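You operate a simulated robot arm through the tools that you are given. There is no shell and no other tool. Be economical: measure what you need, move in short steps, check, and stop when the job is done.

You run a simulated robot arm. Do the job below in one go: nothing can be reset, and whatever is moved stays where it is left.

JOB
Seal the punnet in the lid press, set to suit its lid.
Fine: the lid says thin or thick; turn the press knob to that. Push the tray in, hold the lever down till the screen says sealed, let it up, then pull the tray out and turn the press off. All lettuces, the other punnet and the crop knob stay.

The check looks at the end state, three seconds after you hand in, the way a careful person would. Anything else that was tipped, shoved, dropped, spilled or broken makes it a failure. A push-on lid holds only when it is set on centred and level and pressed home; a screw cap is set on level and turned clockwise until tight.

ROBOT AND FRAMES
A 6-joint arm with a fingered hand on a trunk, on a base that drives. Base frame: it is fixed to the floor where the robot stands at the start and does not move with it; the origin is under the middle of the robot, x ahead of it, y to its left, z up. Lengths are in mm, angles in degrees, forces in N, time in s.
With the tool pointing down near the work surface it reaches from about 200 to 760 mm from the robot's upright axis, wherever it stands. Its first joint turns from -115.0 to 115.0 degrees. Places, roughly: crop knob [600, 300, 900]; lettuce [750, 1000, 1000]; lettuce (6x6x12 cm) [500, -100, 900]; lid press [600, 0, 1000]; press knob [700, 100, 1200]; press lever [700, -200, 1200]; press screen [700, -100, 1200]; press tray [500, 0, 900]. Payload 4 kg.
The tool frame sits at the grasp point between the pads (the TCP): z along the fingers, y along the line on which they close. The tips reach 26 mm beyond it. Largest opening 164 mm; the body of the gripper starts 73 mm behind the TCP. The gripper is a hand of 5 fingers: y runs from the thumb to the fingers, the wrist lies at [0, 0, -239] in the tool frame, and closing takes about 1.5 s.
Orientation is that of the tool frame in the base frame, as a unit quaternion [x, y, z, w]. With the fingers straight down and closing along the base's y, the tool's x points along the base's -x, its y along +y and its z along -z.

CONTROLS
- The arm moves only by the tool play_rows. Its argument "plan" is a list of rows, each an object (a shift or turn left out is 0, a gripper value left out holds the last) with "rot": the turn, a rotation vector about the tool's x, y, z in units of 6 degrees (1.0 is 6 degrees), a list of three; "delta_pos": the shift along the tool's x, y, z in units of 50 mm (1.0 is 50 mm), a list of three. In form: [{"rot": [wx, wy, wz], "delta_pos": [x, y, z]}, ...]. A call has 1 to 20 rows; each row shifts and turns the commanded pose from where the row before left it, along the tool's axes as they then stand. "jaw" is the opening, from 0 (shut) to 1 (fully open), set as the call begins (left out, the last holds). A call with a number of a shift or a turn outside -1 to 1 is refused whole. A row lasts 0.2 s, in which the tool goes at most 50 mm and 8.6 degrees; a call with a longer step from one row to the next is refused whole, and so is a gripper value outside its range. Where a pose cannot be reached the arm comes as near as it can. A force on the tool above 90 N (or 10 N above the force at the start of the call, whichever is more), or a blocked arm, ends the call early, and 0.2 s more pass. The fingers move at their own pace (about 45 mm/s each) and stop on an object; they squeeze with about 22 N. The grip force told is the motor's: it shows also when the fingers shut on nothing. Time passes only in rows, and 0.2 s behind the last, so rows that do not move let the fingers close. It gives the time, the measured TCP pose, the force on the tool (base axes), the opening and the grip force at its end, in the units of the frame above (readings bear some noise), with the torque about the TCP (base axes, N m) and any sound that the robot's microphone picked up.
- Cameras (640 x 400 px; columns grow to the right, rows downward): "scene" is now at [17.1, 189.6, 1885.7]; the picture's right is [0.01, -1.00, 0.00], its down [-0.77, -0.01, -0.63] and it looks along [0.63, 0.01, -0.77] (base axes); focal length 252 px, centre (320, 200). "wrist" rides on the gripper at [50, -70, -93] in the tool frame; the picture's right is [0.81, 0.59, 0.00], its down [-0.43, 0.60, -0.68] and it looks along [-0.40, 0.55, 0.74] (tool axes); focal length 270 px, centre (320, 200). There is no depth. A picture from a camera that has moved, and an enlarged one, comes with that camera's place and axes in the base frame and with its lens.
- snapshot(camera): a new picture of that camera. The clock stands still meanwhile.
- raise_lower(by): slides the trunk up (or, below 0, down) by that many mm; the arm and the scene camera ride with it, the base frame stays. It gives what a move gives, with no picture.
- steer(legs): drives the robot by 1 to 6 legs, each [ahead, left, turn to the left] in mm, mm and degrees, along the robot's own axes; the way and the turn of a leg run together, so that a leg with both is an arc; at most 1500 mm and 180 degrees a leg. The arm and the cameras ride along, it lands a little off, and it stops where it bumps. It gives what a move gives.
- move_fingers(finger1, finger2, finger3, finger4, thumb_bend): sets how far each is bent, from 0 (flat) to 1 (curled in); at 0.3 the hand is open as for a grip, at 0.7 the pads meet at the TCP. One left out holds its place. A second passes; each finger stops where it meets its share of the squeeze, and holds until it gets a number again. A gripper value or a shape takes the hand back. It gives what a move gives, with no picture; readings hold the bend of each and the force on the fingers (four entries, about 0 where the hand has none), thumb and palm.
- grasp_type(shape): the hand has 5 fingers and takes this shape, open, in about a second: jaw (thumb against the fingers, like two jaws); tri (thumb and two fingers); tip (a fingertip pinch); poke (one finger out to press); point (the index stretched); flat (the hand flat); cup (the hand cupped); fist (a fist). The gripper value then closes the fingers along that shape, each until it touches; the sizes above hold for jaw. It gives what a move gives, with no picture.
- aim_head(pan, tilt): turns the head with the scene camera to pan (to the left, within 155 degrees either way) and tilt (down, from -29 to 69), counted from straight ahead of the robot. It gives what a move gives.
- enlarge(camera, box): a new picture of the part [left, top, right, bottom] of that camera's present view, enlarged. The clock stands still meanwhile.
- close_job(): hands the job in; it is judged then, once.

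Work in short steps. Places have to be worked out from the pictures, the camera data and where the tool is seen: move nearer, look again, correct. Check each grasp and each placing, and mend what went wrong. You have 120 turns and 78 pictures in all, those below and enlarged ones among them. Open the gripper and draw the arm clear of the work before you hand the job in, unless the task says otherwise; then end with one line.

The tools are called after "Emit:" as a command line: name --argument value ..., lists and objects as JSON in quotes. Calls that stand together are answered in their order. play_rows: Moves the arm, as the interface text tells. Its arguments: {"type":"object","properties":{"plan":{"type":"array","items":{"type":"object","properties":{"rot":{"type":"array","items":{"type":"number"}},"delta_pos":{"type":"array","items":{"type":"number"}}}}},"jaw":{"type":"number"}},"required":["plan"]} The other tools are called the same way: raise_lower (by) slides the trunk up or down; grasp_type (shape) gives the hand a shape; move_fingers (finger1, finger2, finger3, finger4, thumb_bend) moves the fingers one by one; steer (legs) drives the base; aim_head (pan, tilt) turns the head that bears the scene camera; snapshot (camera) takes a picture; enlarge (camera, box) takes an enlarged picture of a part of a camera's view; close_job () hands the job in.

At the start:

```text
t: 0.0
ee_pos: [464.5, 122.6, 1493.4]
tool_rot: [0.0, 1.0, 0.0, 0.0]
ft_force: [0.6, 0.5, -0.6]
wrist_torque: [-0.01, 0.01, 0.01]
finger_gap: 163.9
grip_force: 0.0
shape: jaw
bend: [0.3, 0.3, 0.3, 0.3, 0.3]
finger forces: [0.0, 0.0, 0.0, 0.0, 0.0, 0.0]
trunk travel left (down, up): [-939.0, 51.0]
robot x, y, heading: [-2.0, -1.0, -0.0]
head pan, tilt: [0.9, 50.7]
```

scene: 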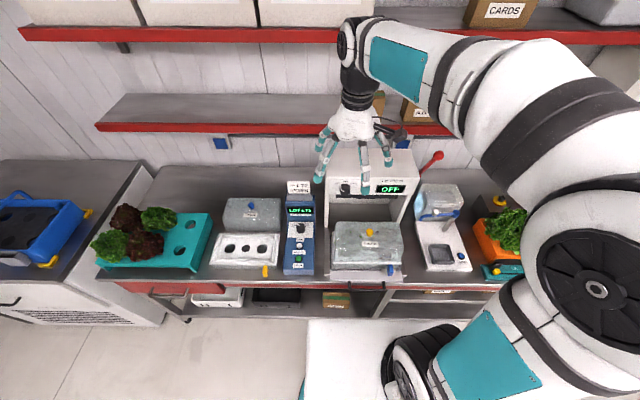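
wrist: 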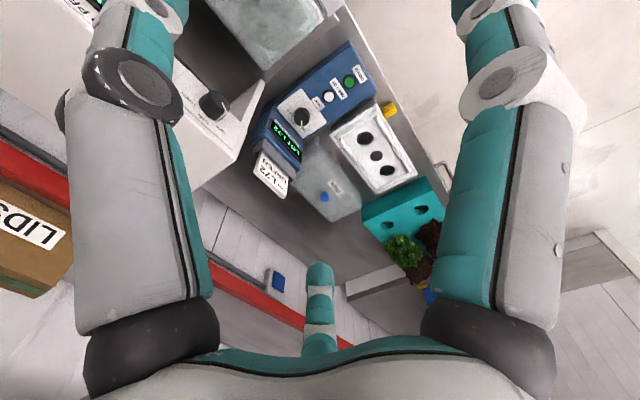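

I look closely at the press and the tray to begin with.

Emit:
enlarge --camera "scene" --box '[270, 140, 480, 290]'

Emit:
enlarge --camera "scene" --box '[320, 210, 420, 290]'

```text
2.67 times, centred on (375, 215) of scene
camera zoom: at [17.1, 189.6, 1885.7], right [0.01, -1.0, 0.0], down [-0.77, -0.01, -0.63], along [0.63, 0.01, -0.77], focal length 670 px, centre (173, 160)
```

zoom: 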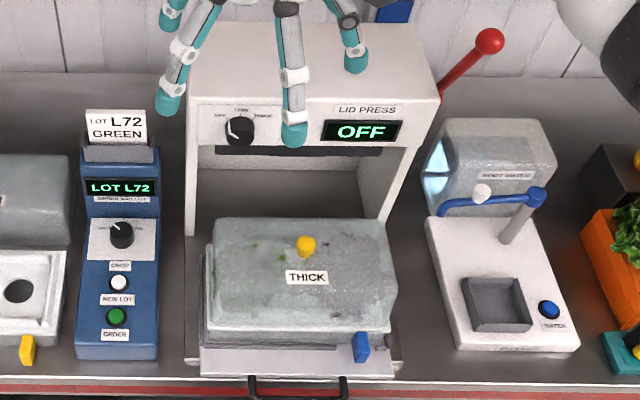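

```text
5.00 times, centred on (370, 250) of scene
camera zoom: at [17.1, 189.6, 1885.7], right [0.01, -1.0, 0.0], down [-0.77, -0.01, -0.63], along [0.63, 0.01, -0.77], focal length 1257 px, centre (70, -50)
```

zoom: 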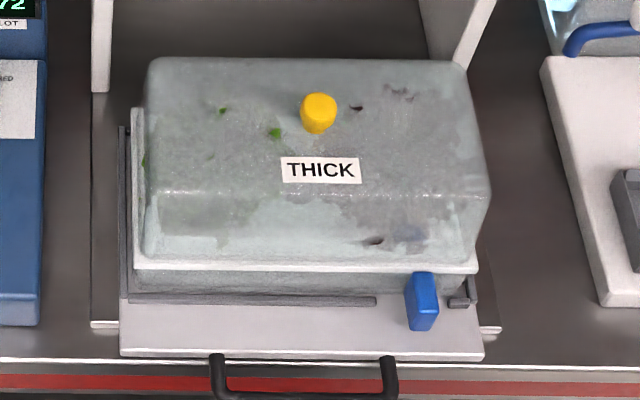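

The lid says THICK. Next I read the knob labels.

Emit:
enlarge --camera "scene" --box '[325, 168, 415, 204]'

Emit:
enlarge --camera "scene" --box '[405, 135, 465, 195]'

```text
7.11 times, centred on (370, 186) of scene
camera zoom: at [17.1, 189.6, 1885.7], right [0.01, -1.0, 0.0], down [-0.77, -0.01, -0.63], along [0.63, 0.01, -0.77], focal length 1788 px, centre (-36, 300)
```

zoom: 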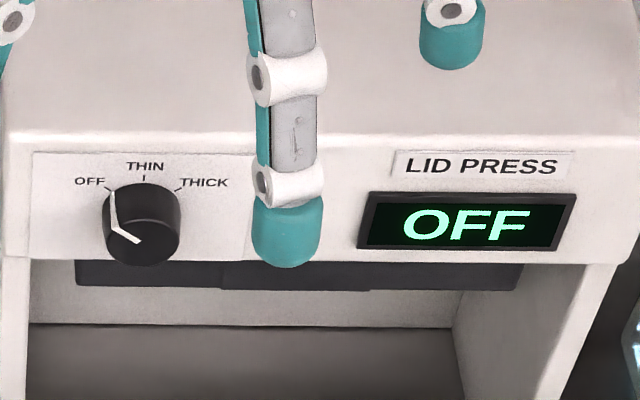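

```text
6.67 times, centred on (435, 165) of scene
camera zoom: at [17.1, 189.6, 1885.7], right [0.01, -1.0, 0.0], down [-0.77, -0.01, -0.63], along [0.63, 0.01, -0.77], focal length 1676 px, centre (-447, 433)
```

zoom: 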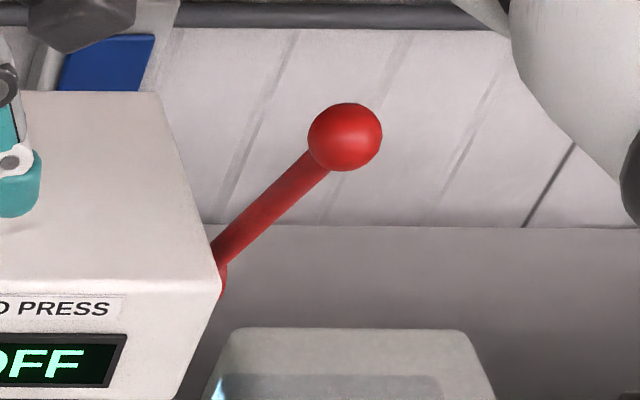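

Both views triangulate the press knob at about (685, 101, 1126), and the dial goes OFF–THIN–THICK clockwise. I turn the hand to point forward before going lower.

Emit:
play_rows --plan '[{"rot": [0, -1, 0]}, {"rot": [0, -1, 0]}, {"rot": [0, -1, 0]}, {"rot": [0, -1, 0]}, {"rot": [0, -1, 0]}, {"rot": [0, -1, 0]}, {"rot": [0, -1, 0]}, {"rot": [0, -1, 0]}, {"rot": [0, -1, 0]}, {"rot": [0, -1, 0]}, {"rot": [0, -1, 0]}, {"rot": [0, -1, 0]}, {"rot": [0, -1, 0]}, {"rot": [0, -1, 0]}, {"rot": [0, -1, 0]}]'

```text
t: 3.2
ee_pos: [537.9, 161.5, 1482.1]
tool_rot: [0.0, 0.707, 0.0, 0.707]
ft_force: [0.5, -0.2, 0.6]
wrist_torque: [0.0, 0.0, -0.01]
finger_gap: 163.8
grip_force: 0.1
shape: jaw
bend: [0.3, 0.3, 0.3, 0.3, 0.3]
finger forces: [0.0, 0.0, 0.0, 0.0, 0.0, 0.0]
out of reach, approached as far as the arm can: row 5, 6, 7, 8, 9, 10, 14, 15
trunk travel left (down, up): [-939.0, 51.0]
robot x, y, heading: [-2.5, 0.8, -0.3]
head pan, tilt: [0.9, 50.7]
```

The hand now points forward at x≈538. Lowering the trunk by 280 brings it near knob height, with the tips still well short of the press.

Emit:
raise_lower --by -280

Emit:
snapshot --camera "scene"

Emit:
snapshot --camera "wrist"

```text
t: 6.0
ee_pos: [536.1, 160.7, 1203.0]
tool_rot: [-0.001, 0.708, 0.001, 0.706]
ft_force: [-1.1, 0.1, 0.0]
wrist_torque: [-0.01, -0.01, 0.01]
finger_gap: 163.9
grip_force: 0.0
shape: jaw
bend: [0.3, 0.3, 0.3, 0.3, 0.3]
finger forces: [0.1, 0.0, 0.0, 0.0, 0.1, 0.0]
trunk travel left (down, up): [-659.0, 331.0]
robot x, y, heading: [-0.4, 0.9, -0.0]
head pan, tilt: [0.9, 50.7]
```

```text
71 pictures are left
camera scene: at [17.0, 189.6, 1605.7], right [0.01, -1.0, 0.0], down [-0.77, -0.01, -0.63], along [0.63, 0.01, -0.77], focal length 252 px, centre (320, 200)
```

scene: 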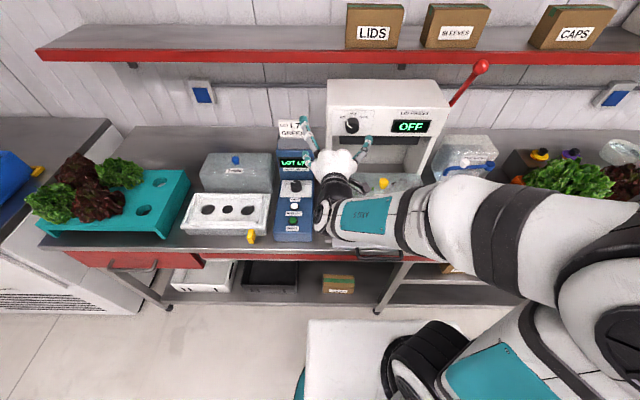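

```text
70 pictures are left
camera wrist: at [443.1, 91.2, 1152.9], right [0.0, 0.59, -0.81], down [-0.68, 0.6, 0.43], along [0.74, 0.55, 0.4], focal length 270 px, centre (320, 200)
```

wrist: 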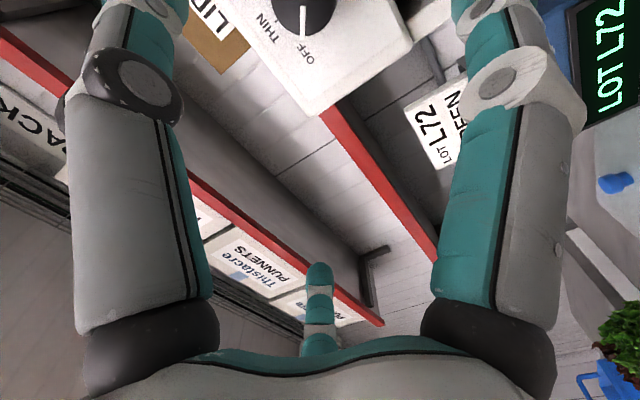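

The knob now resolves to about (652, 105, 1174) and the lever ball to about (660, -194, 1335). I zoom in to refine both and read the dial.

Emit:
enlarge --camera "scene" --box '[325, 90, 445, 165]'

Emit:
enlarge --camera "scene" --box '[410, 45, 506, 105]'

```text
5.33 times, centred on (385, 128) of scene
camera zoom: at [17.0, 189.6, 1605.7], right [0.01, -1.0, 0.0], down [-0.77, -0.01, -0.63], along [0.63, 0.01, -0.77], focal length 1341 px, centre (-27, 587)
```

zoom: 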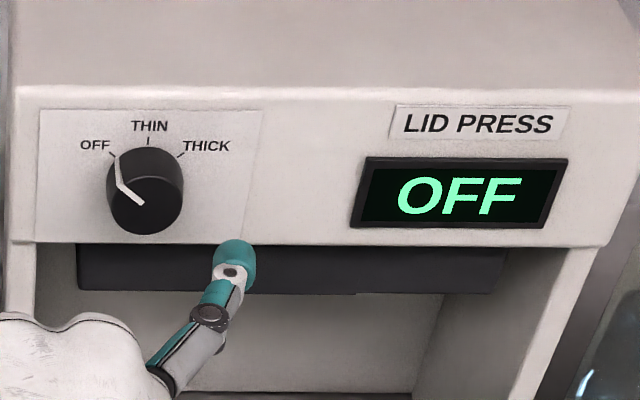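

```text
6.67 times, centred on (458, 75) of scene
camera zoom: at [17.0, 189.6, 1605.7], right [0.01, -1.0, 0.0], down [-0.77, -0.01, -0.63], along [0.63, 0.01, -0.77], focal length 1676 px, centre (-600, 1033)
```

zoom: 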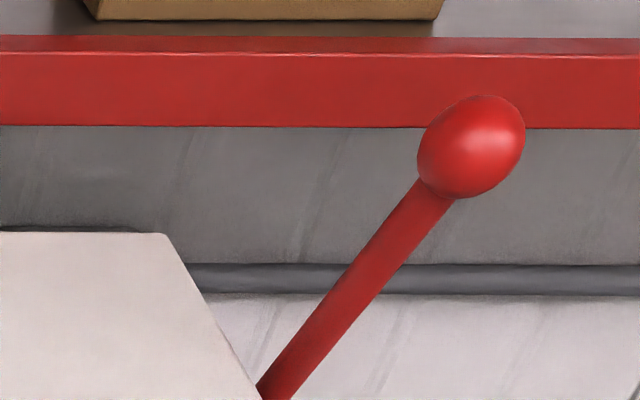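

Refined: knob front centre at about (653, 105, 1162), 42 mm wide, with OFF near -48°. I line up behind it, roll the hand -48° and partly close the fingers.

Emit:
play_rows --plan '[{"delta_pos": [0.41, -0.56, 0.2]}, {"delta_pos": [0.41, -0.56, 0.2]}, {"rot": [0, 0, -1]}, {"rot": [0, 0, -1]}, {"rot": [0, 0, -1]}, {"rot": [0, 0, -1]}, {"rot": [0, 0, -1]}, {"rot": [0, 0, -1]}, {"rot": [0, 0, -1]}, {"rot": [0, 0, -1]}, {}]' --jaw 0.55

Emit:
snapshot --camera "scene"

Emit:
snapshot --camera "wrist"

```text
t: 8.4
ee_pos: [570.2, 111.1, 1163.4]
tool_rot: [-0.288, 0.646, -0.288, 0.645]
ft_force: [0.9, -0.2, 0.2]
wrist_torque: [0.02, 0.01, 0.02]
finger_gap: 90.8
grip_force: 0.1
shape: jaw
bend: [0.35, 0.35, 0.35, 0.35, 0.7]
finger forces: [0.0, 0.0, 0.0, 0.0, 0.0, 0.1]
out of reach, approached as far as the arm can: row 1, 2
trunk travel left (down, up): [-659.0, 331.0]
robot x, y, heading: [2.4, -1.8, -0.0]
head pan, tilt: [0.9, 50.7]
```

```text
67 pictures are left
camera scene: at [17.0, 189.6, 1605.7], right [0.01, -1.0, 0.0], down [-0.77, -0.01, -0.63], along [0.63, 0.01, -0.77], focal length 252 px, centre (320, 200)
```

scene: 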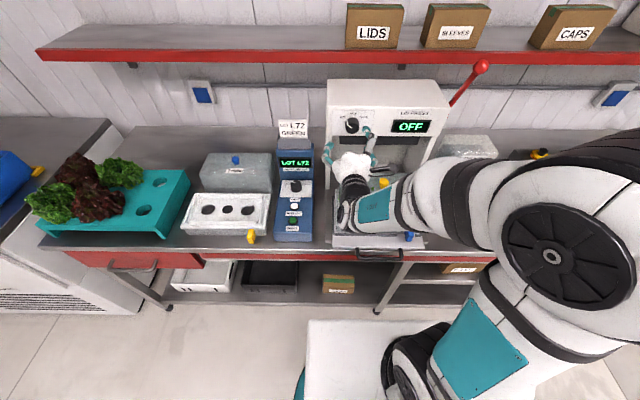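

```text
66 pictures are left
camera wrist: at [477.5, 27.4, 1182.5], right [0.0, -0.21, -0.98], down [-0.68, 0.72, -0.15], along [0.74, 0.66, -0.14], focal length 270 px, centre (320, 200)
```

wrist: 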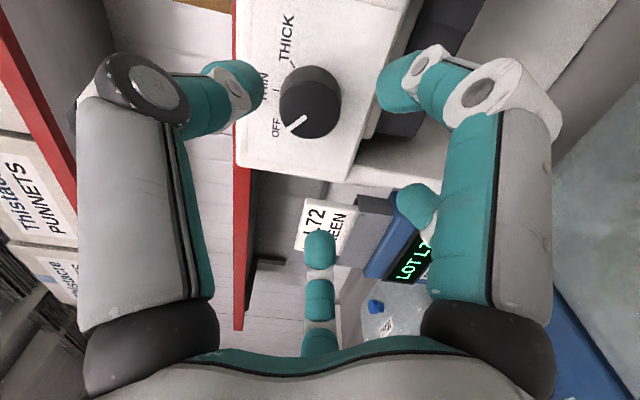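

The wrist view puts the knob at about (653, 103, 1166), 8 mm to the right of the tool axis. I shift over and move in half way, then look again.

Emit:
play_rows --plan '[{"delta_pos": [0.1, -0.13, 0]}, {"delta_pos": [0, 0, 0.4]}, {"delta_pos": [0, 0, 0.4]}, {}]'

Emit:
enlarge --camera "scene" --box '[310, 95, 406, 155]'

Emit:
snapshot --camera "wrist"

```text
t: 9.4
ee_pos: [614.5, 104.3, 1165.1]
tool_rot: [-0.287, 0.646, -0.288, 0.646]
ft_force: [-0.3, -0.2, 0.4]
wrist_torque: [-0.04, -0.01, 0.04]
finger_gap: 90.8
grip_force: 0.1
shape: jaw
bend: [0.35, 0.35, 0.35, 0.35, 0.7]
finger forces: [0.1, 0.0, 0.0, 0.0, 0.0, 0.0]
out of reach, approached as far as the arm can: row 1
trunk travel left (down, up): [-659.0, 331.0]
robot x, y, heading: [0.6, -0.3, -0.2]
head pan, tilt: [0.9, 50.7]
```

```text
6.67 times, centred on (358, 125) of scene
camera zoom: at [16.9, 189.6, 1605.7], right [0.01, -1.0, 0.0], down [-0.77, -0.01, -0.63], along [0.63, 0.01, -0.77], focal length 1676 px, centre (67, 700)
```

zoom: 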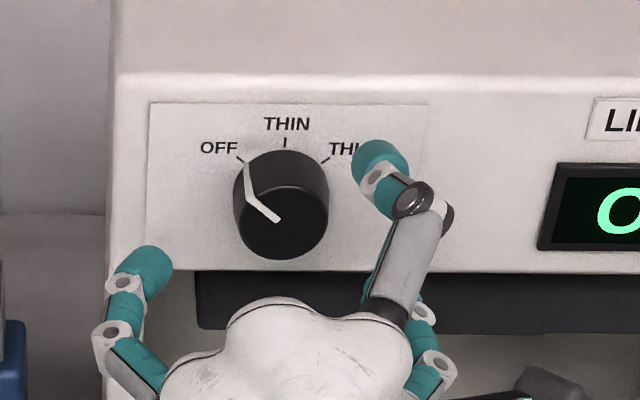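

```text
64 pictures are left
camera wrist: at [520.9, 21.1, 1184.4], right [0.0, -0.21, -0.98], down [-0.68, 0.72, -0.15], along [0.74, 0.66, -0.14], focal length 270 px, centre (320, 200)
```

wrist: 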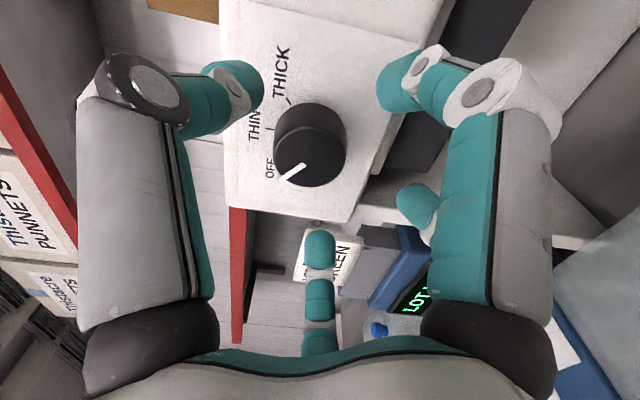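

The knob sits about 3 mm left of and 4 mm above my axis. I correct that and move in to TCP x≈640.

Emit:
play_rows --plan '[{"delta_pos": [-0.1, -0.02, 0]}, {"delta_pos": [0, 0, 0.26]}, {"delta_pos": [0, 0, 0.25]}, {}]'

Emit:
snapshot --camera "wrist"

```text
t: 10.4
ee_pos: [638.6, 106.2, 1169.1]
tool_rot: [-0.287, 0.647, -0.288, 0.646]
ft_force: [0.0, 0.2, -0.4]
wrist_torque: [0.0, -0.01, 0.02]
finger_gap: 90.5
grip_force: 0.0
shape: jaw
bend: [0.35, 0.35, 0.35, 0.35, 0.7]
finger forces: [0.0, 0.0, 0.0, 0.1, 0.1, 0.0]
trunk travel left (down, up): [-659.0, 331.0]
robot x, y, heading: [-1.9, -1.1, -0.1]
head pan, tilt: [0.9, 50.7]
```

```text
63 pictures are left
camera wrist: at [545.5, 23.2, 1187.7], right [0.0, -0.21, -0.98], down [-0.68, 0.72, -0.15], along [0.74, 0.66, -0.14], focal length 270 px, centre (320, 200)
```

wrist: 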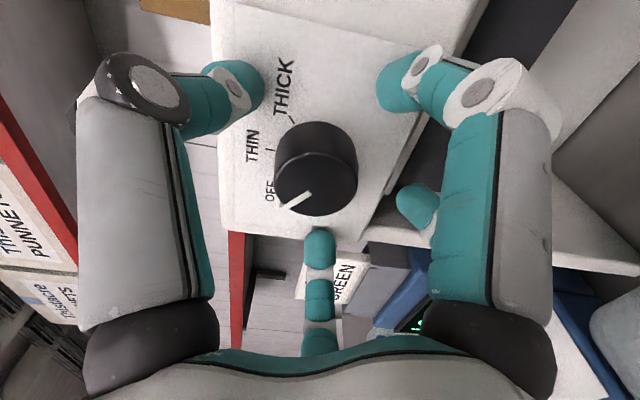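

The knob is now on the tool axis, so I close on it.

Emit:
play_rows --plan '[{"delta_pos": [0, 0, 0.08]}, {}, {}, {}, {}, {}, {}, {}, {}, {}]' --jaw 0

Emit:
snapshot --camera "wrist"

```text
t: 12.6
ee_pos: [639.8, 105.1, 1171.2]
tool_rot: [-0.286, 0.646, -0.288, 0.646]
ft_force: [-20.5, -13.5, 2.2]
wrist_torque: [-0.13, -0.02, -0.68]
finger_gap: 47.4
grip_force: 22.1
shape: jaw
bend: [0.85, 0.4, 0.86, 0.85, 0.7]
finger forces: [11.7, 24.8, 8.0, 9.9, 44.2, 0.0]
trunk travel left (down, up): [-659.0, 331.0]
robot x, y, heading: [-1.3, 2.3, 0.0]
head pan, tilt: [0.9, 50.7]
```

```text
62 pictures are left
camera wrist: at [546.4, 21.2, 1189.2], right [0.0, -0.21, -0.98], down [-0.68, 0.72, -0.15], along [0.74, 0.66, -0.14], focal length 270 px, centre (320, 200)
```

wrist: 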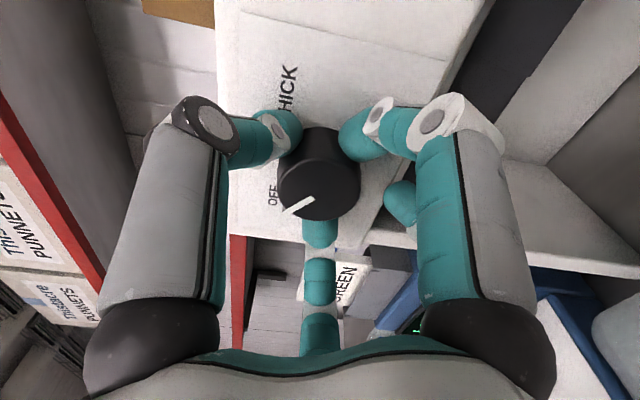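

I have the knob (gap 47, squeeze 22 N). I turn it clockwise 48° first and check.

Emit:
play_rows --plan '[{"rot": [0, 0, 1]}, {"rot": [0, 0, 1]}, {"rot": [0, 0, 1]}, {"rot": [0, 0, 1]}, {"rot": [0, 0, 1]}, {"rot": [0, 0, 1]}, {"rot": [0, 0, 1]}, {"rot": [0, 0, 1]}, {}]'

Emit:
enlarge --camera "scene" --box '[320, 90, 448, 170]'

Emit:
snapshot --camera "wrist"

```text
t: 14.6
ee_pos: [638.5, 104.0, 1170.2]
tool_rot: [0.002, 0.706, 0.001, 0.708]
ft_force: [-11.0, -19.6, 7.7]
wrist_torque: [-0.14, -0.26, -0.68]
finger_gap: 43.5
grip_force: 21.8
shape: jaw
bend: [0.85, 0.85, 0.86, 0.85, 0.7]
finger forces: [9.1, 14.2, 13.0, 15.0, 36.4, 0.0]
trunk travel left (down, up): [-659.0, 331.0]
robot x, y, heading: [0.2, 0.2, 0.0]
head pan, tilt: [0.9, 50.7]
```

```text
5.00 times, centred on (384, 130) of scene
camera zoom: at [14.4, 186.0, 1606.2], right [0.01, -1.0, 0.0], down [-0.77, -0.01, -0.64], along [0.64, 0.01, -0.77], focal length 1257 px, centre (0, 550)
```

zoom: 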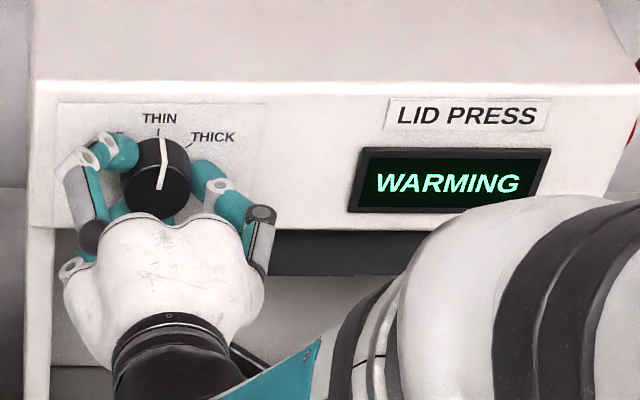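

```text
60 pictures are left
camera wrist: at [546.4, 35.1, 1120.8], right [0.0, 0.59, -0.81], down [-0.68, 0.6, 0.43], along [0.74, 0.54, 0.4], focal length 270 px, centre (320, 200)
```

wrist: 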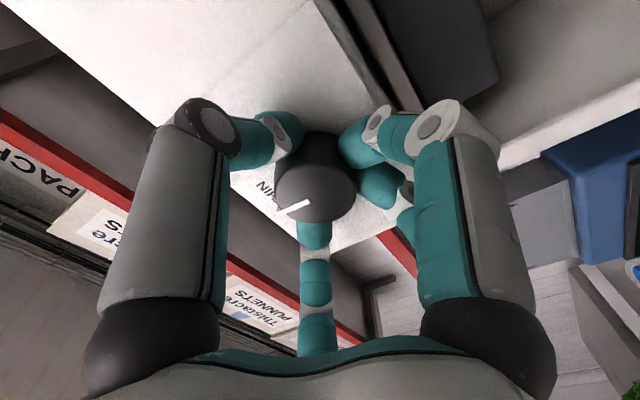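

The knob follows, points at THIN and the screen says WARMING. I turn it another 48° to THICK.

Emit:
play_rows --plan '[{"rot": [0, 0, 1]}, {"rot": [0, 0, 1]}, {"rot": [0, 0, 1]}, {"rot": [0, 0, 1]}, {"rot": [0, 0, 1]}, {"rot": [0, 0, 1]}, {"rot": [0, 0, 1]}, {"rot": [0, 0, 1]}, {}]'

Emit:
enlarge --camera "scene" --box '[320, 90, 448, 170]'

```text
t: 16.6
ee_pos: [640.6, 102.3, 1171.2]
tool_rot: [0.29, 0.645, 0.288, 0.646]
ft_force: [-17.9, -27.8, 4.0]
wrist_torque: [-0.61, 0.04, -0.8]
finger_gap: 43.4
grip_force: 22.5
shape: jaw
bend: [0.85, 0.85, 0.86, 0.85, 0.7]
finger forces: [10.0, 15.7, 14.2, 13.5, 37.9, 0.0]
trunk travel left (down, up): [-659.0, 331.0]
robot x, y, heading: [-0.5, 0.1, 0.4]
head pan, tilt: [0.9, 50.7]
```

```text
5.00 times, centred on (384, 130) of scene
camera zoom: at [13.6, 184.9, 1606.2], right [0.01, -1.0, 0.0], down [-0.77, -0.01, -0.64], along [0.64, 0.01, -0.77], focal length 1257 px, centre (0, 550)
```

zoom: 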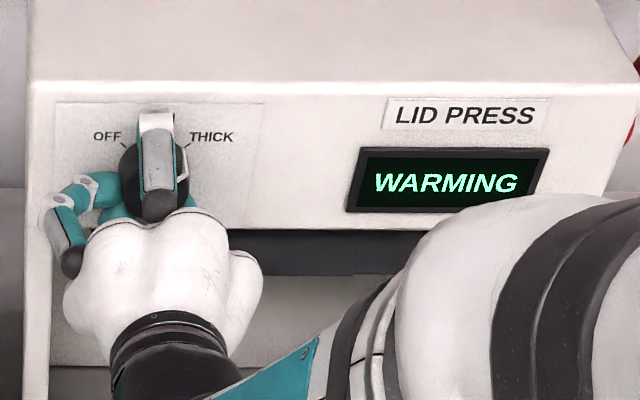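

The pointer seems to face THICK. I let go, back off 80 mm and check.

Emit:
play_rows --plan '[{}, {}, {}, {}, {"delta_pos": [0, 0, -0.4]}, {"delta_pos": [0, 0, -0.6]}, {"delta_pos": [0, 0, -0.6]}, {}]' --jaw 0.55

Emit:
enlarge --camera "scene" --box '[320, 90, 448, 170]'

```text
t: 18.4
ee_pos: [570.2, 109.5, 1172.8]
tool_rot: [0.289, 0.646, 0.285, 0.646]
ft_force: [-0.2, 0.1, -0.9]
wrist_torque: [-0.01, -0.01, 0.0]
finger_gap: 90.0
grip_force: 0.1
shape: jaw
bend: [0.35, 0.35, 0.35, 0.35, 0.7]
finger forces: [0.0, 0.1, 0.0, 0.0, 0.1, 0.1]
out of reach, approached as far as the arm can: row 7
trunk travel left (down, up): [-659.0, 331.0]
robot x, y, heading: [-0.9, -0.7, 0.2]
head pan, tilt: [0.9, 50.7]
```

```text
5.00 times, centred on (384, 130) of scene
camera zoom: at [16.8, 189.4, 1605.7], right [0.01, -1.0, 0.0], down [-0.77, -0.01, -0.63], along [0.63, 0.01, -0.77], focal length 1257 px, centre (0, 550)
```

zoom: 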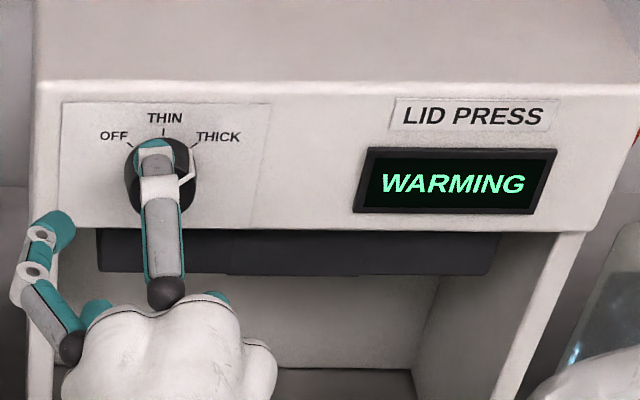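

The knob is on THICK, and the press is warming. I turn the hand to point down and go over to look at the tray handle.

Emit:
play_rows --plan '[{"rot": [0, 0, -1]}, {"rot": [0, 0, -1]}, {"rot": [0, 0, -1]}, {"rot": [0, 0, -1]}, {"rot": [0, 0, -1]}, {"rot": [0, 0, -1]}, {"rot": [0, 0, -1]}, {"rot": [0, 0, -1]}, {}]'

Emit:
play_rows --plan '[{"rot": [0, 1, 0]}, {"rot": [0, 1, 0]}, {"rot": [0, 1, 0]}, {"rot": [0, 1, 0]}, {"rot": [0, 1, 0]}, {"rot": [0, 1, 0]}, {"rot": [0, 1, 0]}, {"rot": [0, 1, 0]}, {"rot": [0, 1, 0]}, {"rot": [0, 1, 0]}, {"rot": [0, 1, 0]}, {"rot": [0, 1, 0]}, {"rot": [0, 1, 0]}, {"rot": [0, 1, 0]}, {"rot": [0, 1, 0]}, {}]'

```text
t: 20.4
ee_pos: [568.8, 111.6, 1170.9]
tool_rot: [0.0, 0.708, -0.002, 0.707]
ft_force: [-0.2, 0.7, -0.1]
wrist_torque: [-0.01, -0.02, 0.0]
finger_gap: 90.1
grip_force: 0.1
shape: jaw
bend: [0.35, 0.35, 0.35, 0.35, 0.7]
finger forces: [0.1, 0.1, 0.0, 0.0, 0.1, 0.0]
trunk travel left (down, up): [-659.0, 331.0]
robot x, y, heading: [0.9, -0.6, -0.2]
head pan, tilt: [0.9, 50.7]
```

```text
t: 23.8
ee_pos: [568.8, 110.8, 1170.7]
tool_rot: [0.001, 1.0, 0.0, 0.0]
ft_force: [-6.8, -2.4, 3.2]
wrist_torque: [-0.06, -0.3, -0.26]
finger_gap: 88.6
grip_force: 0.2
shape: jaw
bend: [0.35, 0.35, 0.35, 0.37, 0.7]
finger forces: [0.0, 0.0, 0.0, 7.5, 0.0, 0.0]
trunk travel left (down, up): [-659.0, 331.0]
robot x, y, heading: [-2.8, -1.0, -0.3]
head pan, tilt: [0.9, 50.7]
```

One finger is brushing the press face, so I back straight away toward the tray handle.

Emit:
play_rows --plan '[{"delta_pos": [0.6, 0, 0]}, {"delta_pos": [0.6, 0, 0]}, {"delta_pos": [0.7, 0, 0]}, {"delta_pos": [0.7, -0.4, 0]}, {"delta_pos": [0.5, -0.7, 0]}, {"delta_pos": [0.5, -0.7, 0]}, {}]'

Emit:
snapshot --camera "scene"

Emit:
snapshot --camera "wrist"

```text
t: 25.4
ee_pos: [391.9, 20.7, 1168.0]
tool_rot: [0.001, 1.0, 0.0, -0.001]
ft_force: [-0.9, 0.4, -0.4]
wrist_torque: [-0.01, 0.01, -0.04]
finger_gap: 90.0
grip_force: 0.0
shape: jaw
bend: [0.35, 0.35, 0.35, 0.35, 0.7]
finger forces: [0.0, 0.0, 0.1, 0.0, 0.0, 0.0]
trunk travel left (down, up): [-659.0, 331.0]
robot x, y, heading: [-0.7, -3.7, -0.1]
head pan, tilt: [0.9, 50.7]
```

```text
57 pictures are left
camera scene: at [17.4, 189.7, 1605.6], right [0.02, -1.0, 0.0], down [-0.77, -0.01, -0.63], along [0.63, 0.01, -0.77], focal length 252 px, centre (320, 200)
```

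scene: 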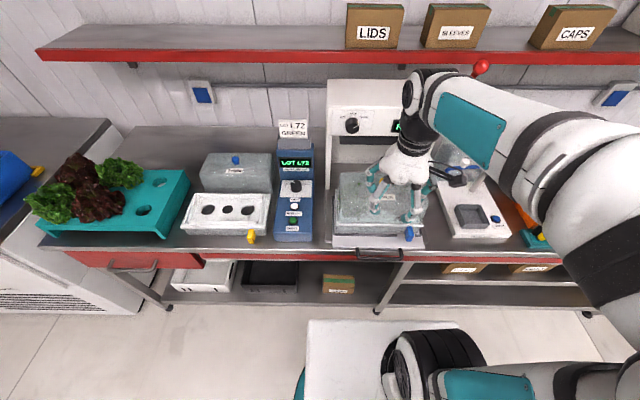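

```text
56 pictures are left
camera wrist: at [341.6, -48.6, 1263.8], right [-0.81, 0.59, 0.0], down [0.43, 0.59, 0.68], along [0.4, 0.55, -0.74], focal length 270 px, centre (320, 200)
```

wrist: 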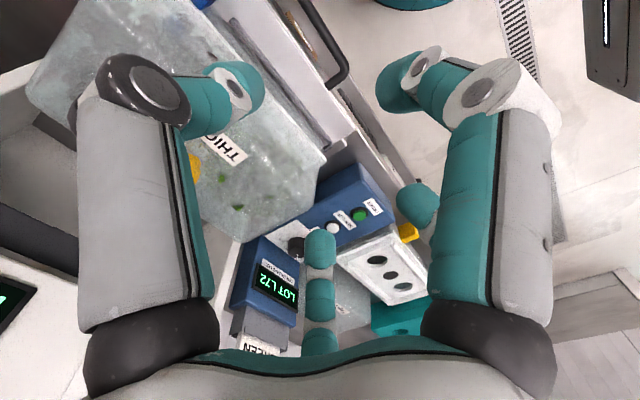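

Next I zoom on the tray in both cameras.

Emit:
enlarge --camera "scene" --box '[322, 200, 434, 270]'

Emit:
enlarge --camera "wrist" --box '[200, 0, 440, 150]'

Emit:
enlarge --camera "scene" --box '[325, 90, 437, 160]'

```text
5.71 times, centred on (378, 235) of scene
camera zoom: at [17.4, 189.7, 1605.6], right [0.02, -1.0, 0.0], down [-0.77, -0.01, -0.63], along [0.63, 0.01, -0.77], focal length 1437 px, centre (-11, 0)
```

zoom: 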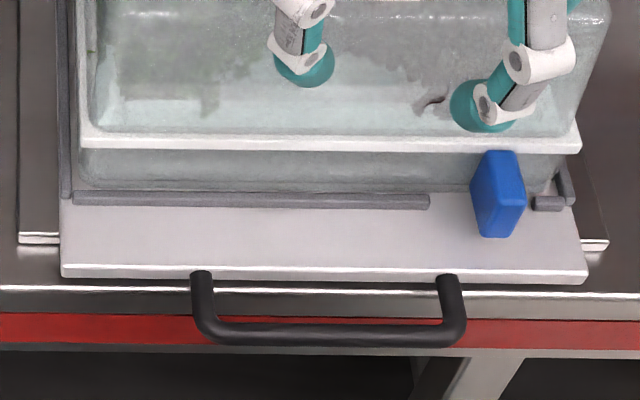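

```text
2.67 times, centred on (320, 75) of wrist
camera zoom: at [341.6, -48.6, 1263.8], right [-0.81, 0.59, 0.0], down [0.43, 0.59, 0.68], along [0.4, 0.55, -0.74], focal length 721 px, centre (320, 533)
```

zoom: 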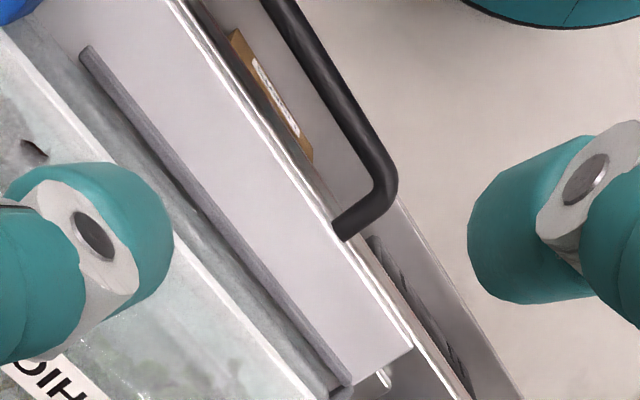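

```text
5.71 times, centred on (381, 125) of scene
camera zoom: at [17.4, 189.7, 1605.6], right [0.02, -1.0, 0.0], down [-0.77, -0.01, -0.63], along [0.63, 0.01, -0.77], focal length 1437 px, centre (-29, 629)
```

zoom: 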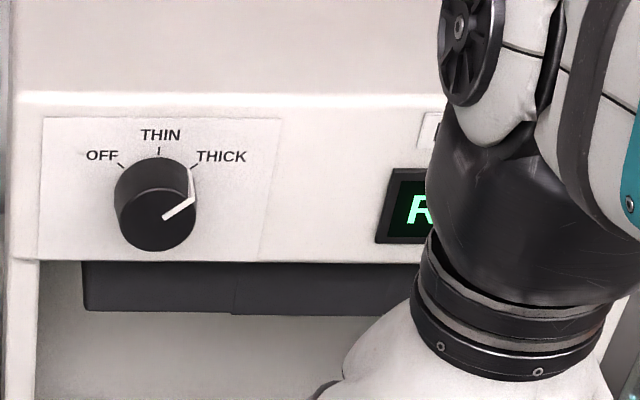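

The knob is at THICK and the screen seems to read READY. The handle bar is at about x=388, y=5, z=860, close to table height, so I try the one-finger "point" shape for pushing and hooking it.

Emit:
grasp_type --shape "point"

Emit:
snapshot --camera "wrist"

Emit:
enlarge --camera "scene" --box '[322, 120, 482, 220]'

```text
t: 26.3
ee_pos: [391.3, 20.1, 1169.9]
tool_rot: [0.001, 1.0, 0.0, 0.0]
ft_force: [0.6, -0.3, 0.1]
wrist_torque: [0.0, 0.0, -0.02]
finger_gap: 0.0
grip_force: 0.0
shape: point
bend: [0.7, 0.99, 1.0, 1.0, 0.63]
finger forces: [0.0, 0.0, 0.1, 0.0, 0.0, 0.1]
trunk travel left (down, up): [-659.0, 331.0]
robot x, y, heading: [2.4, 1.5, 0.1]
head pan, tilt: [0.9, 50.7]
```

```text
52 pictures are left
camera wrist: at [341.5, -48.4, 1264.0], right [-0.81, 0.59, 0.0], down [0.43, 0.59, 0.68], along [0.4, 0.55, -0.74], focal length 270 px, centre (320, 200)
```

wrist: 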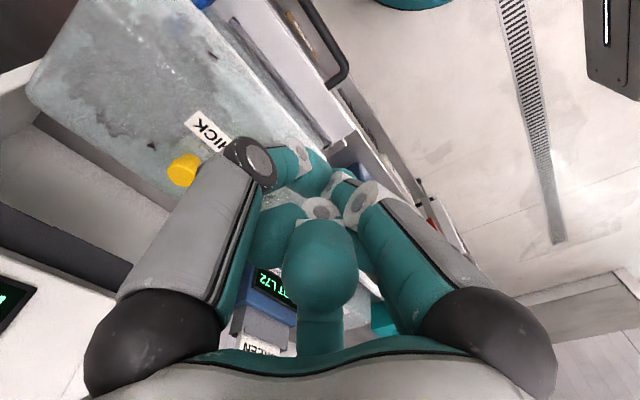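

```text
4.00 times, centred on (402, 170) of scene
camera zoom: at [17.0, 189.6, 1605.7], right [0.01, -1.0, 0.0], down [-0.77, -0.01, -0.63], along [0.63, 0.01, -0.77], focal length 1006 px, centre (-8, 320)
```

zoom: 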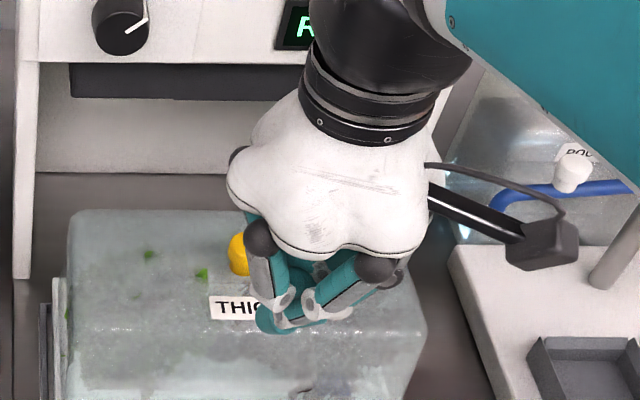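

The index is not straight in this shape, so I set the fingers one by one.

Emit:
move_fingers --finger1 0.1 --finger2 1 --finger3 1 --finger4 1 --thumb_bend 0.9

Emit:
snapshot --camera "wrist"

Emit:
enlarge --camera "scene" --box '[322, 130, 482, 230]'

```text
t: 27.3
ee_pos: [391.2, 21.1, 1169.2]
tool_rot: [0.001, 1.0, 0.0, 0.0]
ft_force: [-1.0, 0.1, 0.5]
wrist_torque: [-0.03, -0.01, -0.03]
finger_gap: 102.6
grip_force: 0.0
shape: fingers
bend: [0.1, 0.97, 1.0, 1.0, 0.82]
finger forces: [0.0, 0.1, 0.1, 0.1, 0.1, 0.0]
trunk travel left (down, up): [-659.0, 331.0]
robot x, y, heading: [2.6, 1.1, -0.1]
head pan, tilt: [0.9, 50.7]
```

```text
50 pictures are left
camera wrist: at [341.6, -48.4, 1264.0], right [-0.81, 0.59, 0.0], down [0.43, 0.59, 0.68], along [0.4, 0.55, -0.74], focal length 270 px, centre (320, 200)
```

wrist: 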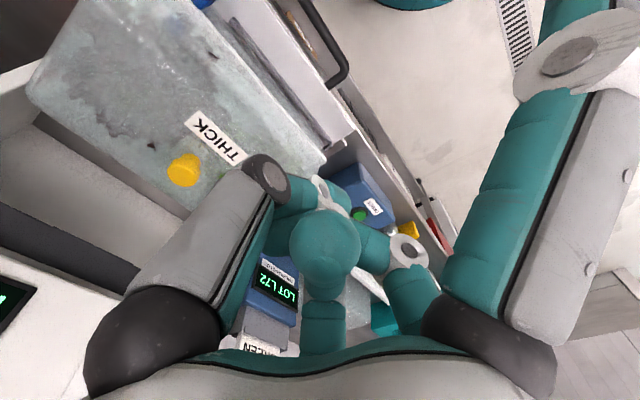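

```text
4.00 times, centred on (402, 180) of scene
camera zoom: at [17.0, 189.6, 1605.7], right [0.01, -1.0, 0.0], down [-0.77, -0.01, -0.63], along [0.63, 0.01, -0.77], focal length 1006 px, centre (-8, 280)
```

zoom: 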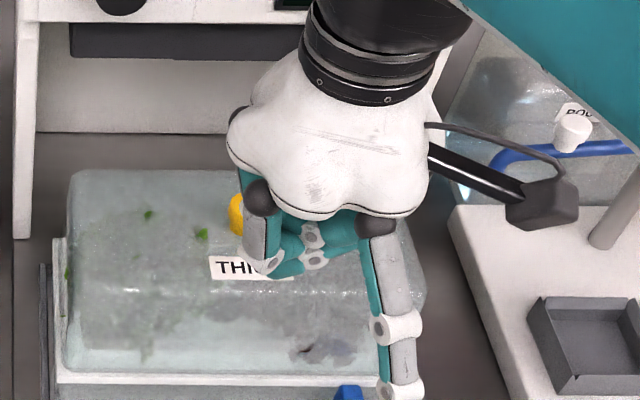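

The fingers are splayed like a claw. I try "poke" to see where its finger sits.

Emit:
grasp_type --shape "poke"

Emit:
play_rows --plan '[{}, {}, {}]'

Emit:
snapshot --camera "wrist"

Emit:
enlarge --camera "scene" --box '[322, 130, 482, 230]'

```text
t: 28.2
ee_pos: [392.1, 22.0, 1169.9]
tool_rot: [0.001, 1.0, 0.0, 0.0]
ft_force: [0.1, 0.4, -0.3]
wrist_torque: [0.02, 0.0, -0.01]
finger_gap: 0.0
grip_force: 0.0
shape: poke
bend: [1.0, 1.0, 1.0, 1.0, 0.83]
finger forces: [0.0, 0.0, 0.0, 0.1, 0.0, 0.0]
trunk travel left (down, up): [-659.0, 331.0]
robot x, y, heading: [-2.5, -0.3, -0.1]
head pan, tilt: [0.9, 50.7]
```

```text
t: 29.0
ee_pos: [391.1, 21.2, 1168.6]
tool_rot: [0.001, 1.0, -0.001, 0.0]
ft_force: [-0.4, -0.2, 0.4]
wrist_torque: [0.0, -0.01, -0.04]
finger_gap: 0.1
grip_force: 0.0
shape: poke
bend: [1.0, 1.0, 1.0, 1.0, 0.83]
finger forces: [0.0, 0.1, 0.0, 0.0, 0.0, 0.0]
trunk travel left (down, up): [-659.0, 331.0]
robot x, y, heading: [-0.5, 0.3, 0.0]
head pan, tilt: [0.9, 50.7]
```

```text
48 pictures are left
camera wrist: at [341.6, -48.4, 1264.0], right [-0.81, 0.59, 0.0], down [0.43, 0.59, 0.68], along [0.4, 0.55, -0.74], focal length 270 px, centre (320, 200)
```

wrist: 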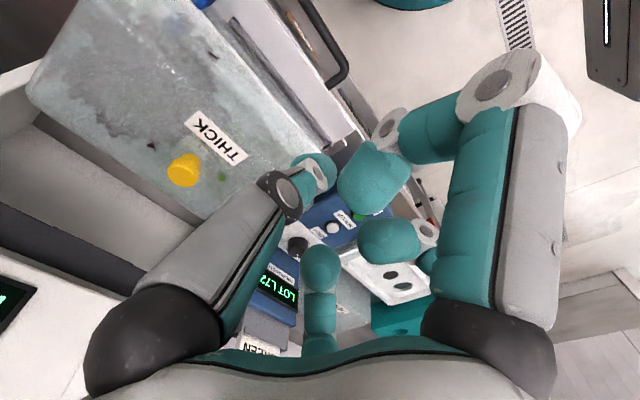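

```text
4.00 times, centred on (402, 180) of scene
camera zoom: at [17.0, 189.6, 1605.7], right [0.01, -1.0, 0.0], down [-0.77, -0.01, -0.63], along [0.63, 0.01, -0.77], focal length 1006 px, centre (-8, 280)
```

zoom: 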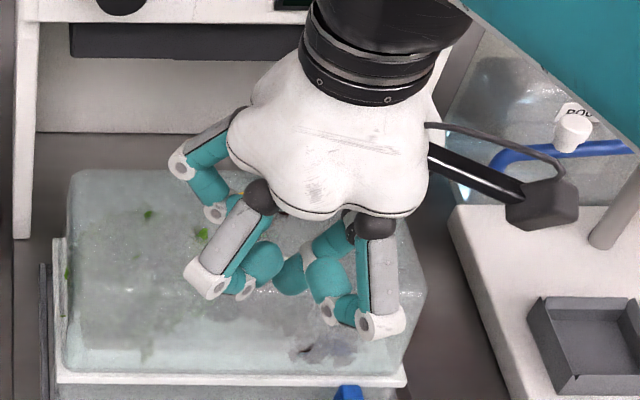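

Poke is not useful here. I try "tip" closed.

Emit:
grasp_type --shape "tip"

Emit:
play_rows --plan '[{}, {}, {}, {}, {}, {}, {}, {}]' --jaw 0.3

Emit:
snapshot --camera "wrist"

Emit:
enlarge --camera "scene" --box '[322, 130, 482, 230]'

```text
t: 29.9
ee_pos: [391.0, 20.5, 1169.6]
tool_rot: [0.002, 1.0, 0.0, -0.001]
ft_force: [0.4, 1.1, 0.1]
wrist_torque: [-0.01, 0.04, -0.02]
finger_gap: 163.9
grip_force: 0.1
shape: tip
bend: [0.14, 0.3, 0.3, 0.14, 0.3]
finger forces: [0.1, 0.0, 0.0, 0.0, 0.0, 0.0]
trunk travel left (down, up): [-659.0, 331.0]
robot x, y, heading: [1.4, -2.7, 0.1]
head pan, tilt: [0.9, 50.7]
```

```text
t: 31.7
ee_pos: [392.2, 21.4, 1169.1]
tool_rot: [0.001, 1.0, 0.0, 0.0]
ft_force: [-0.3, -0.1, -0.1]
wrist_torque: [0.0, -0.03, -0.02]
finger_gap: 49.4
grip_force: 0.0
shape: tip
bend: [0.14, 0.47, 0.47, 0.14, 0.7]
finger forces: [0.0, 0.0, 0.0, 0.0, 0.0, 0.0]
trunk travel left (down, up): [-659.0, 331.0]
robot x, y, heading: [-1.4, 1.8, 0.0]
head pan, tilt: [0.9, 50.7]
```

```text
46 pictures are left
camera wrist: at [341.6, -48.4, 1264.0], right [-0.81, 0.59, 0.0], down [0.43, 0.59, 0.68], along [0.4, 0.55, -0.74], focal length 270 px, centre (320, 200)
```

wrist: 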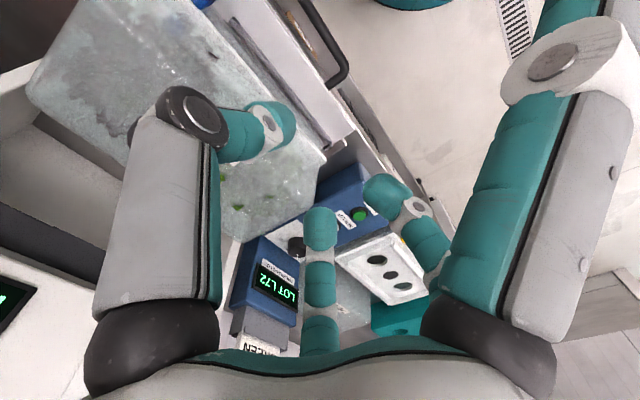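

```text
4.00 times, centred on (402, 180) of scene
camera zoom: at [17.0, 189.6, 1605.7], right [0.01, -1.0, 0.0], down [-0.77, -0.01, -0.63], along [0.63, 0.01, -0.77], focal length 1006 px, centre (-8, 280)
```

zoom: 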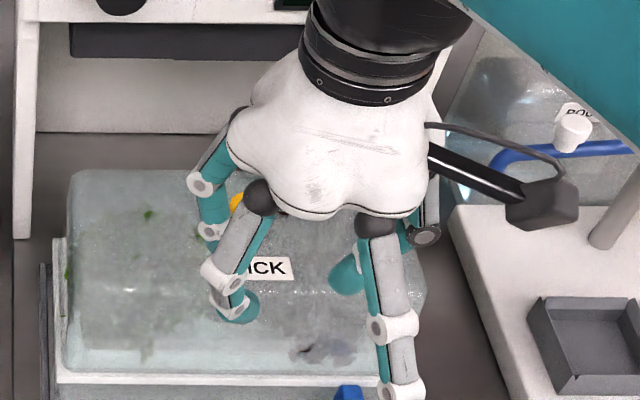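

The claw layout is clear now. My plan is to turn the hand 90° so that the thumb drops behind the bar and the fingers stay in front, lean it back a little, then pinch the bar to push and pull. I turn the hand up here first.

Emit:
grasp_type --shape "jaw"

Emit:
play_rows --plan '[{"rot": [0, 0, -1]}, {"rot": [0, 0, -1]}, {"rot": [0, 0, -1]}, {"rot": [0, 0, -1]}, {"rot": [0, 0, -1]}, {"rot": [0, 0, -1]}, {"rot": [0, 0, -1]}, {"rot": [0, 0, -1]}, {"rot": [0, 0, -1]}, {"rot": [0, 0, -1]}, {"rot": [0, 0, -1]}, {"rot": [0, 0, -1]}, {"rot": [0, 0, -1]}, {"rot": [0, 0, -1]}, {"rot": [0, 0, -1]}, {"rot": [1, 0, 0]}, {"rot": [1, 0, 0]}, {"rot": [1, 0, 0]}, {"rot": [1, 0, 0]}, {}]' --jaw 0.4

Emit:
snapshot --camera "scene"

Emit:
snapshot --camera "wrist"

```text
t: 32.6
ee_pos: [391.4, 19.6, 1168.5]
tool_rot: [0.001, 1.0, 0.0, 0.001]
ft_force: [-0.6, -0.2, -0.5]
wrist_torque: [-0.02, -0.01, 0.03]
finger_gap: 164.2
grip_force: 0.0
shape: jaw
bend: [0.3, 0.3, 0.3, 0.3, 0.3]
finger forces: [0.1, 0.0, 0.1, 0.0, 0.0, 0.1]
trunk travel left (down, up): [-659.0, 331.0]
robot x, y, heading: [-2.5, -0.7, 0.0]
head pan, tilt: [0.9, 50.7]
```

```text
t: 36.8
ee_pos: [473.5, 51.1, 1152.7]
tool_rot: [-0.691, 0.692, -0.147, 0.146]
ft_force: [0.2, -0.3, 0.0]
wrist_torque: [-0.03, 0.0, -0.01]
finger_gap: 65.8
grip_force: 0.0
shape: jaw
bend: [0.42, 0.42, 0.42, 0.42, 0.7]
finger forces: [0.0, 0.0, 0.1, 0.1, 0.0, 0.0]
out of reach, approached as far as the arm can: row 15, 16, 17, 18, 19
trunk travel left (down, up): [-659.0, 331.0]
robot x, y, heading: [-0.3, 1.9, -0.1]
head pan, tilt: [0.9, 50.7]
```

```text
44 pictures are left
camera scene: at [17.0, 189.6, 1605.7], right [0.01, -1.0, 0.0], down [-0.77, -0.01, -0.63], along [0.63, 0.01, -0.77], focal length 252 px, centre (320, 200)
```

scene: 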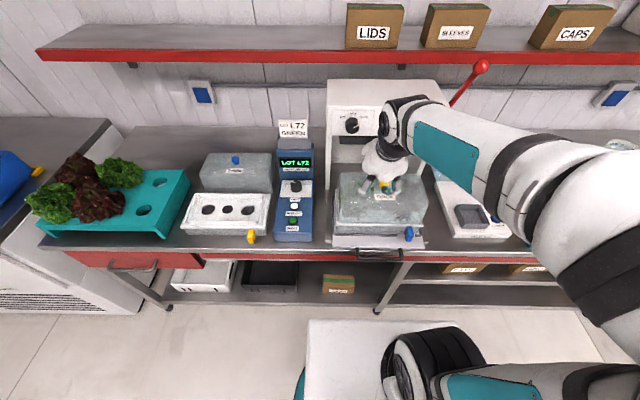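

```text
43 pictures are left
camera wrist: at [499.8, 1.5, 1267.5], right [-0.54, -0.81, -0.24], down [-0.82, 0.43, 0.38], along [-0.2, 0.4, -0.89], focal length 270 px, centre (320, 200)
```

wrist: 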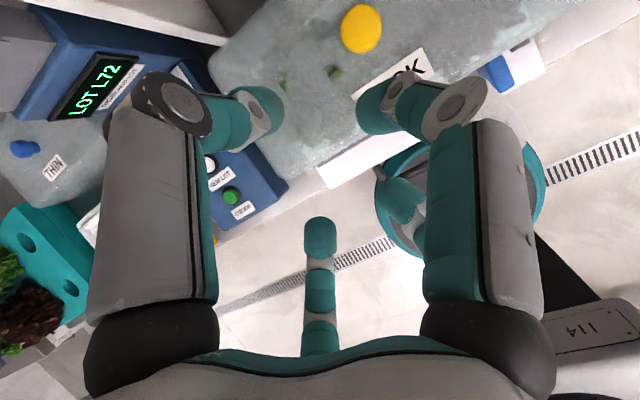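

From here the leaned-back hand cannot reach back to the handle. The lid is tall (its knob top is near z=1055), so I need the lean. I drive back 130 mm.

Emit:
steer --legs '[[-130, 0, 0]]'

Emit:
move_fingers --finger1 1 --finger2 1 --finger3 1 --finger4 1 --thumb_bend 0.4

Emit:
snapshot --camera "wrist"

Emit:
snapshot --camera "scene"

```text
t: 38.1
ee_pos: [342.1, 50.9, 1153.5]
tool_rot: [-0.69, 0.693, -0.146, 0.146]
ft_force: [-0.7, 0.8, -0.6]
wrist_torque: [-0.02, -0.02, 0.0]
finger_gap: 65.9
grip_force: 0.0
shape: jaw
bend: [0.42, 0.42, 0.42, 0.42, 0.7]
finger forces: [0.0, 0.1, 0.0, 0.1, 0.1, 0.0]
trunk travel left (down, up): [-659.0, 331.0]
robot x, y, heading: [-133.3, -0.8, 0.2]
head pan, tilt: [0.9, 50.7]
```

```text
t: 39.1
ee_pos: [342.6, 50.9, 1153.6]
tool_rot: [-0.691, 0.693, -0.146, 0.145]
ft_force: [0.0, -0.2, 0.4]
wrist_torque: [0.03, -0.02, 0.01]
finger_gap: 50.3
grip_force: 0.0
shape: fingers
bend: [0.73, 0.72, 0.72, 0.73, 0.4]
finger forces: [0.0, 0.0, 0.0, 0.0, 0.0, 0.1]
trunk travel left (down, up): [-659.0, 331.0]
robot x, y, heading: [-127.9, 2.0, -0.4]
head pan, tilt: [0.9, 50.7]
```

```text
42 pictures are left
camera wrist: at [369.6, 0.4, 1267.6], right [-0.54, -0.81, -0.24], down [-0.82, 0.44, 0.38], along [-0.2, 0.4, -0.89], focal length 270 px, centre (320, 200)
```

wrist: 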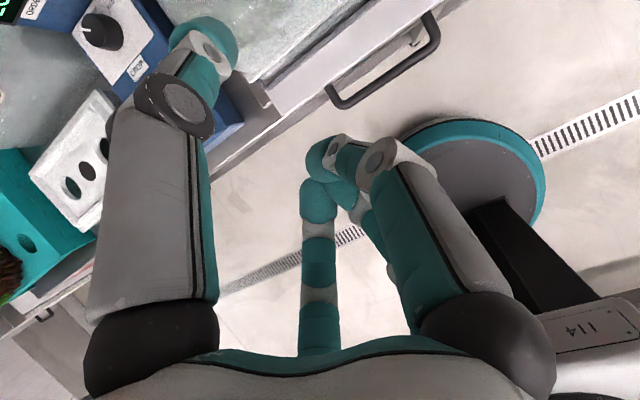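

```text
41 pictures are left
camera scene: at [-112.7, 189.7, 1605.7], right [0.01, -1.0, 0.0], down [-0.77, -0.01, -0.63], along [0.63, 0.01, -0.77], focal length 252 px, centre (320, 200)
```

scene: 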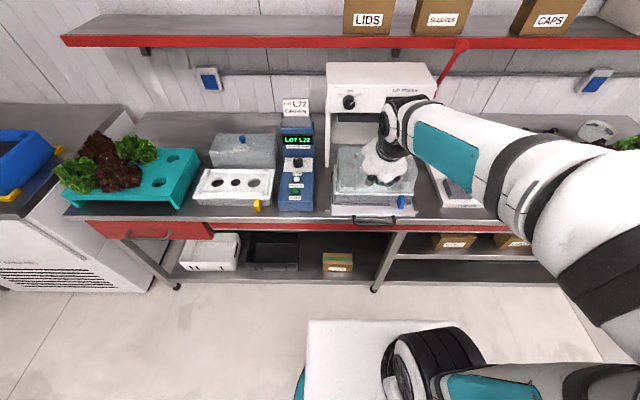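

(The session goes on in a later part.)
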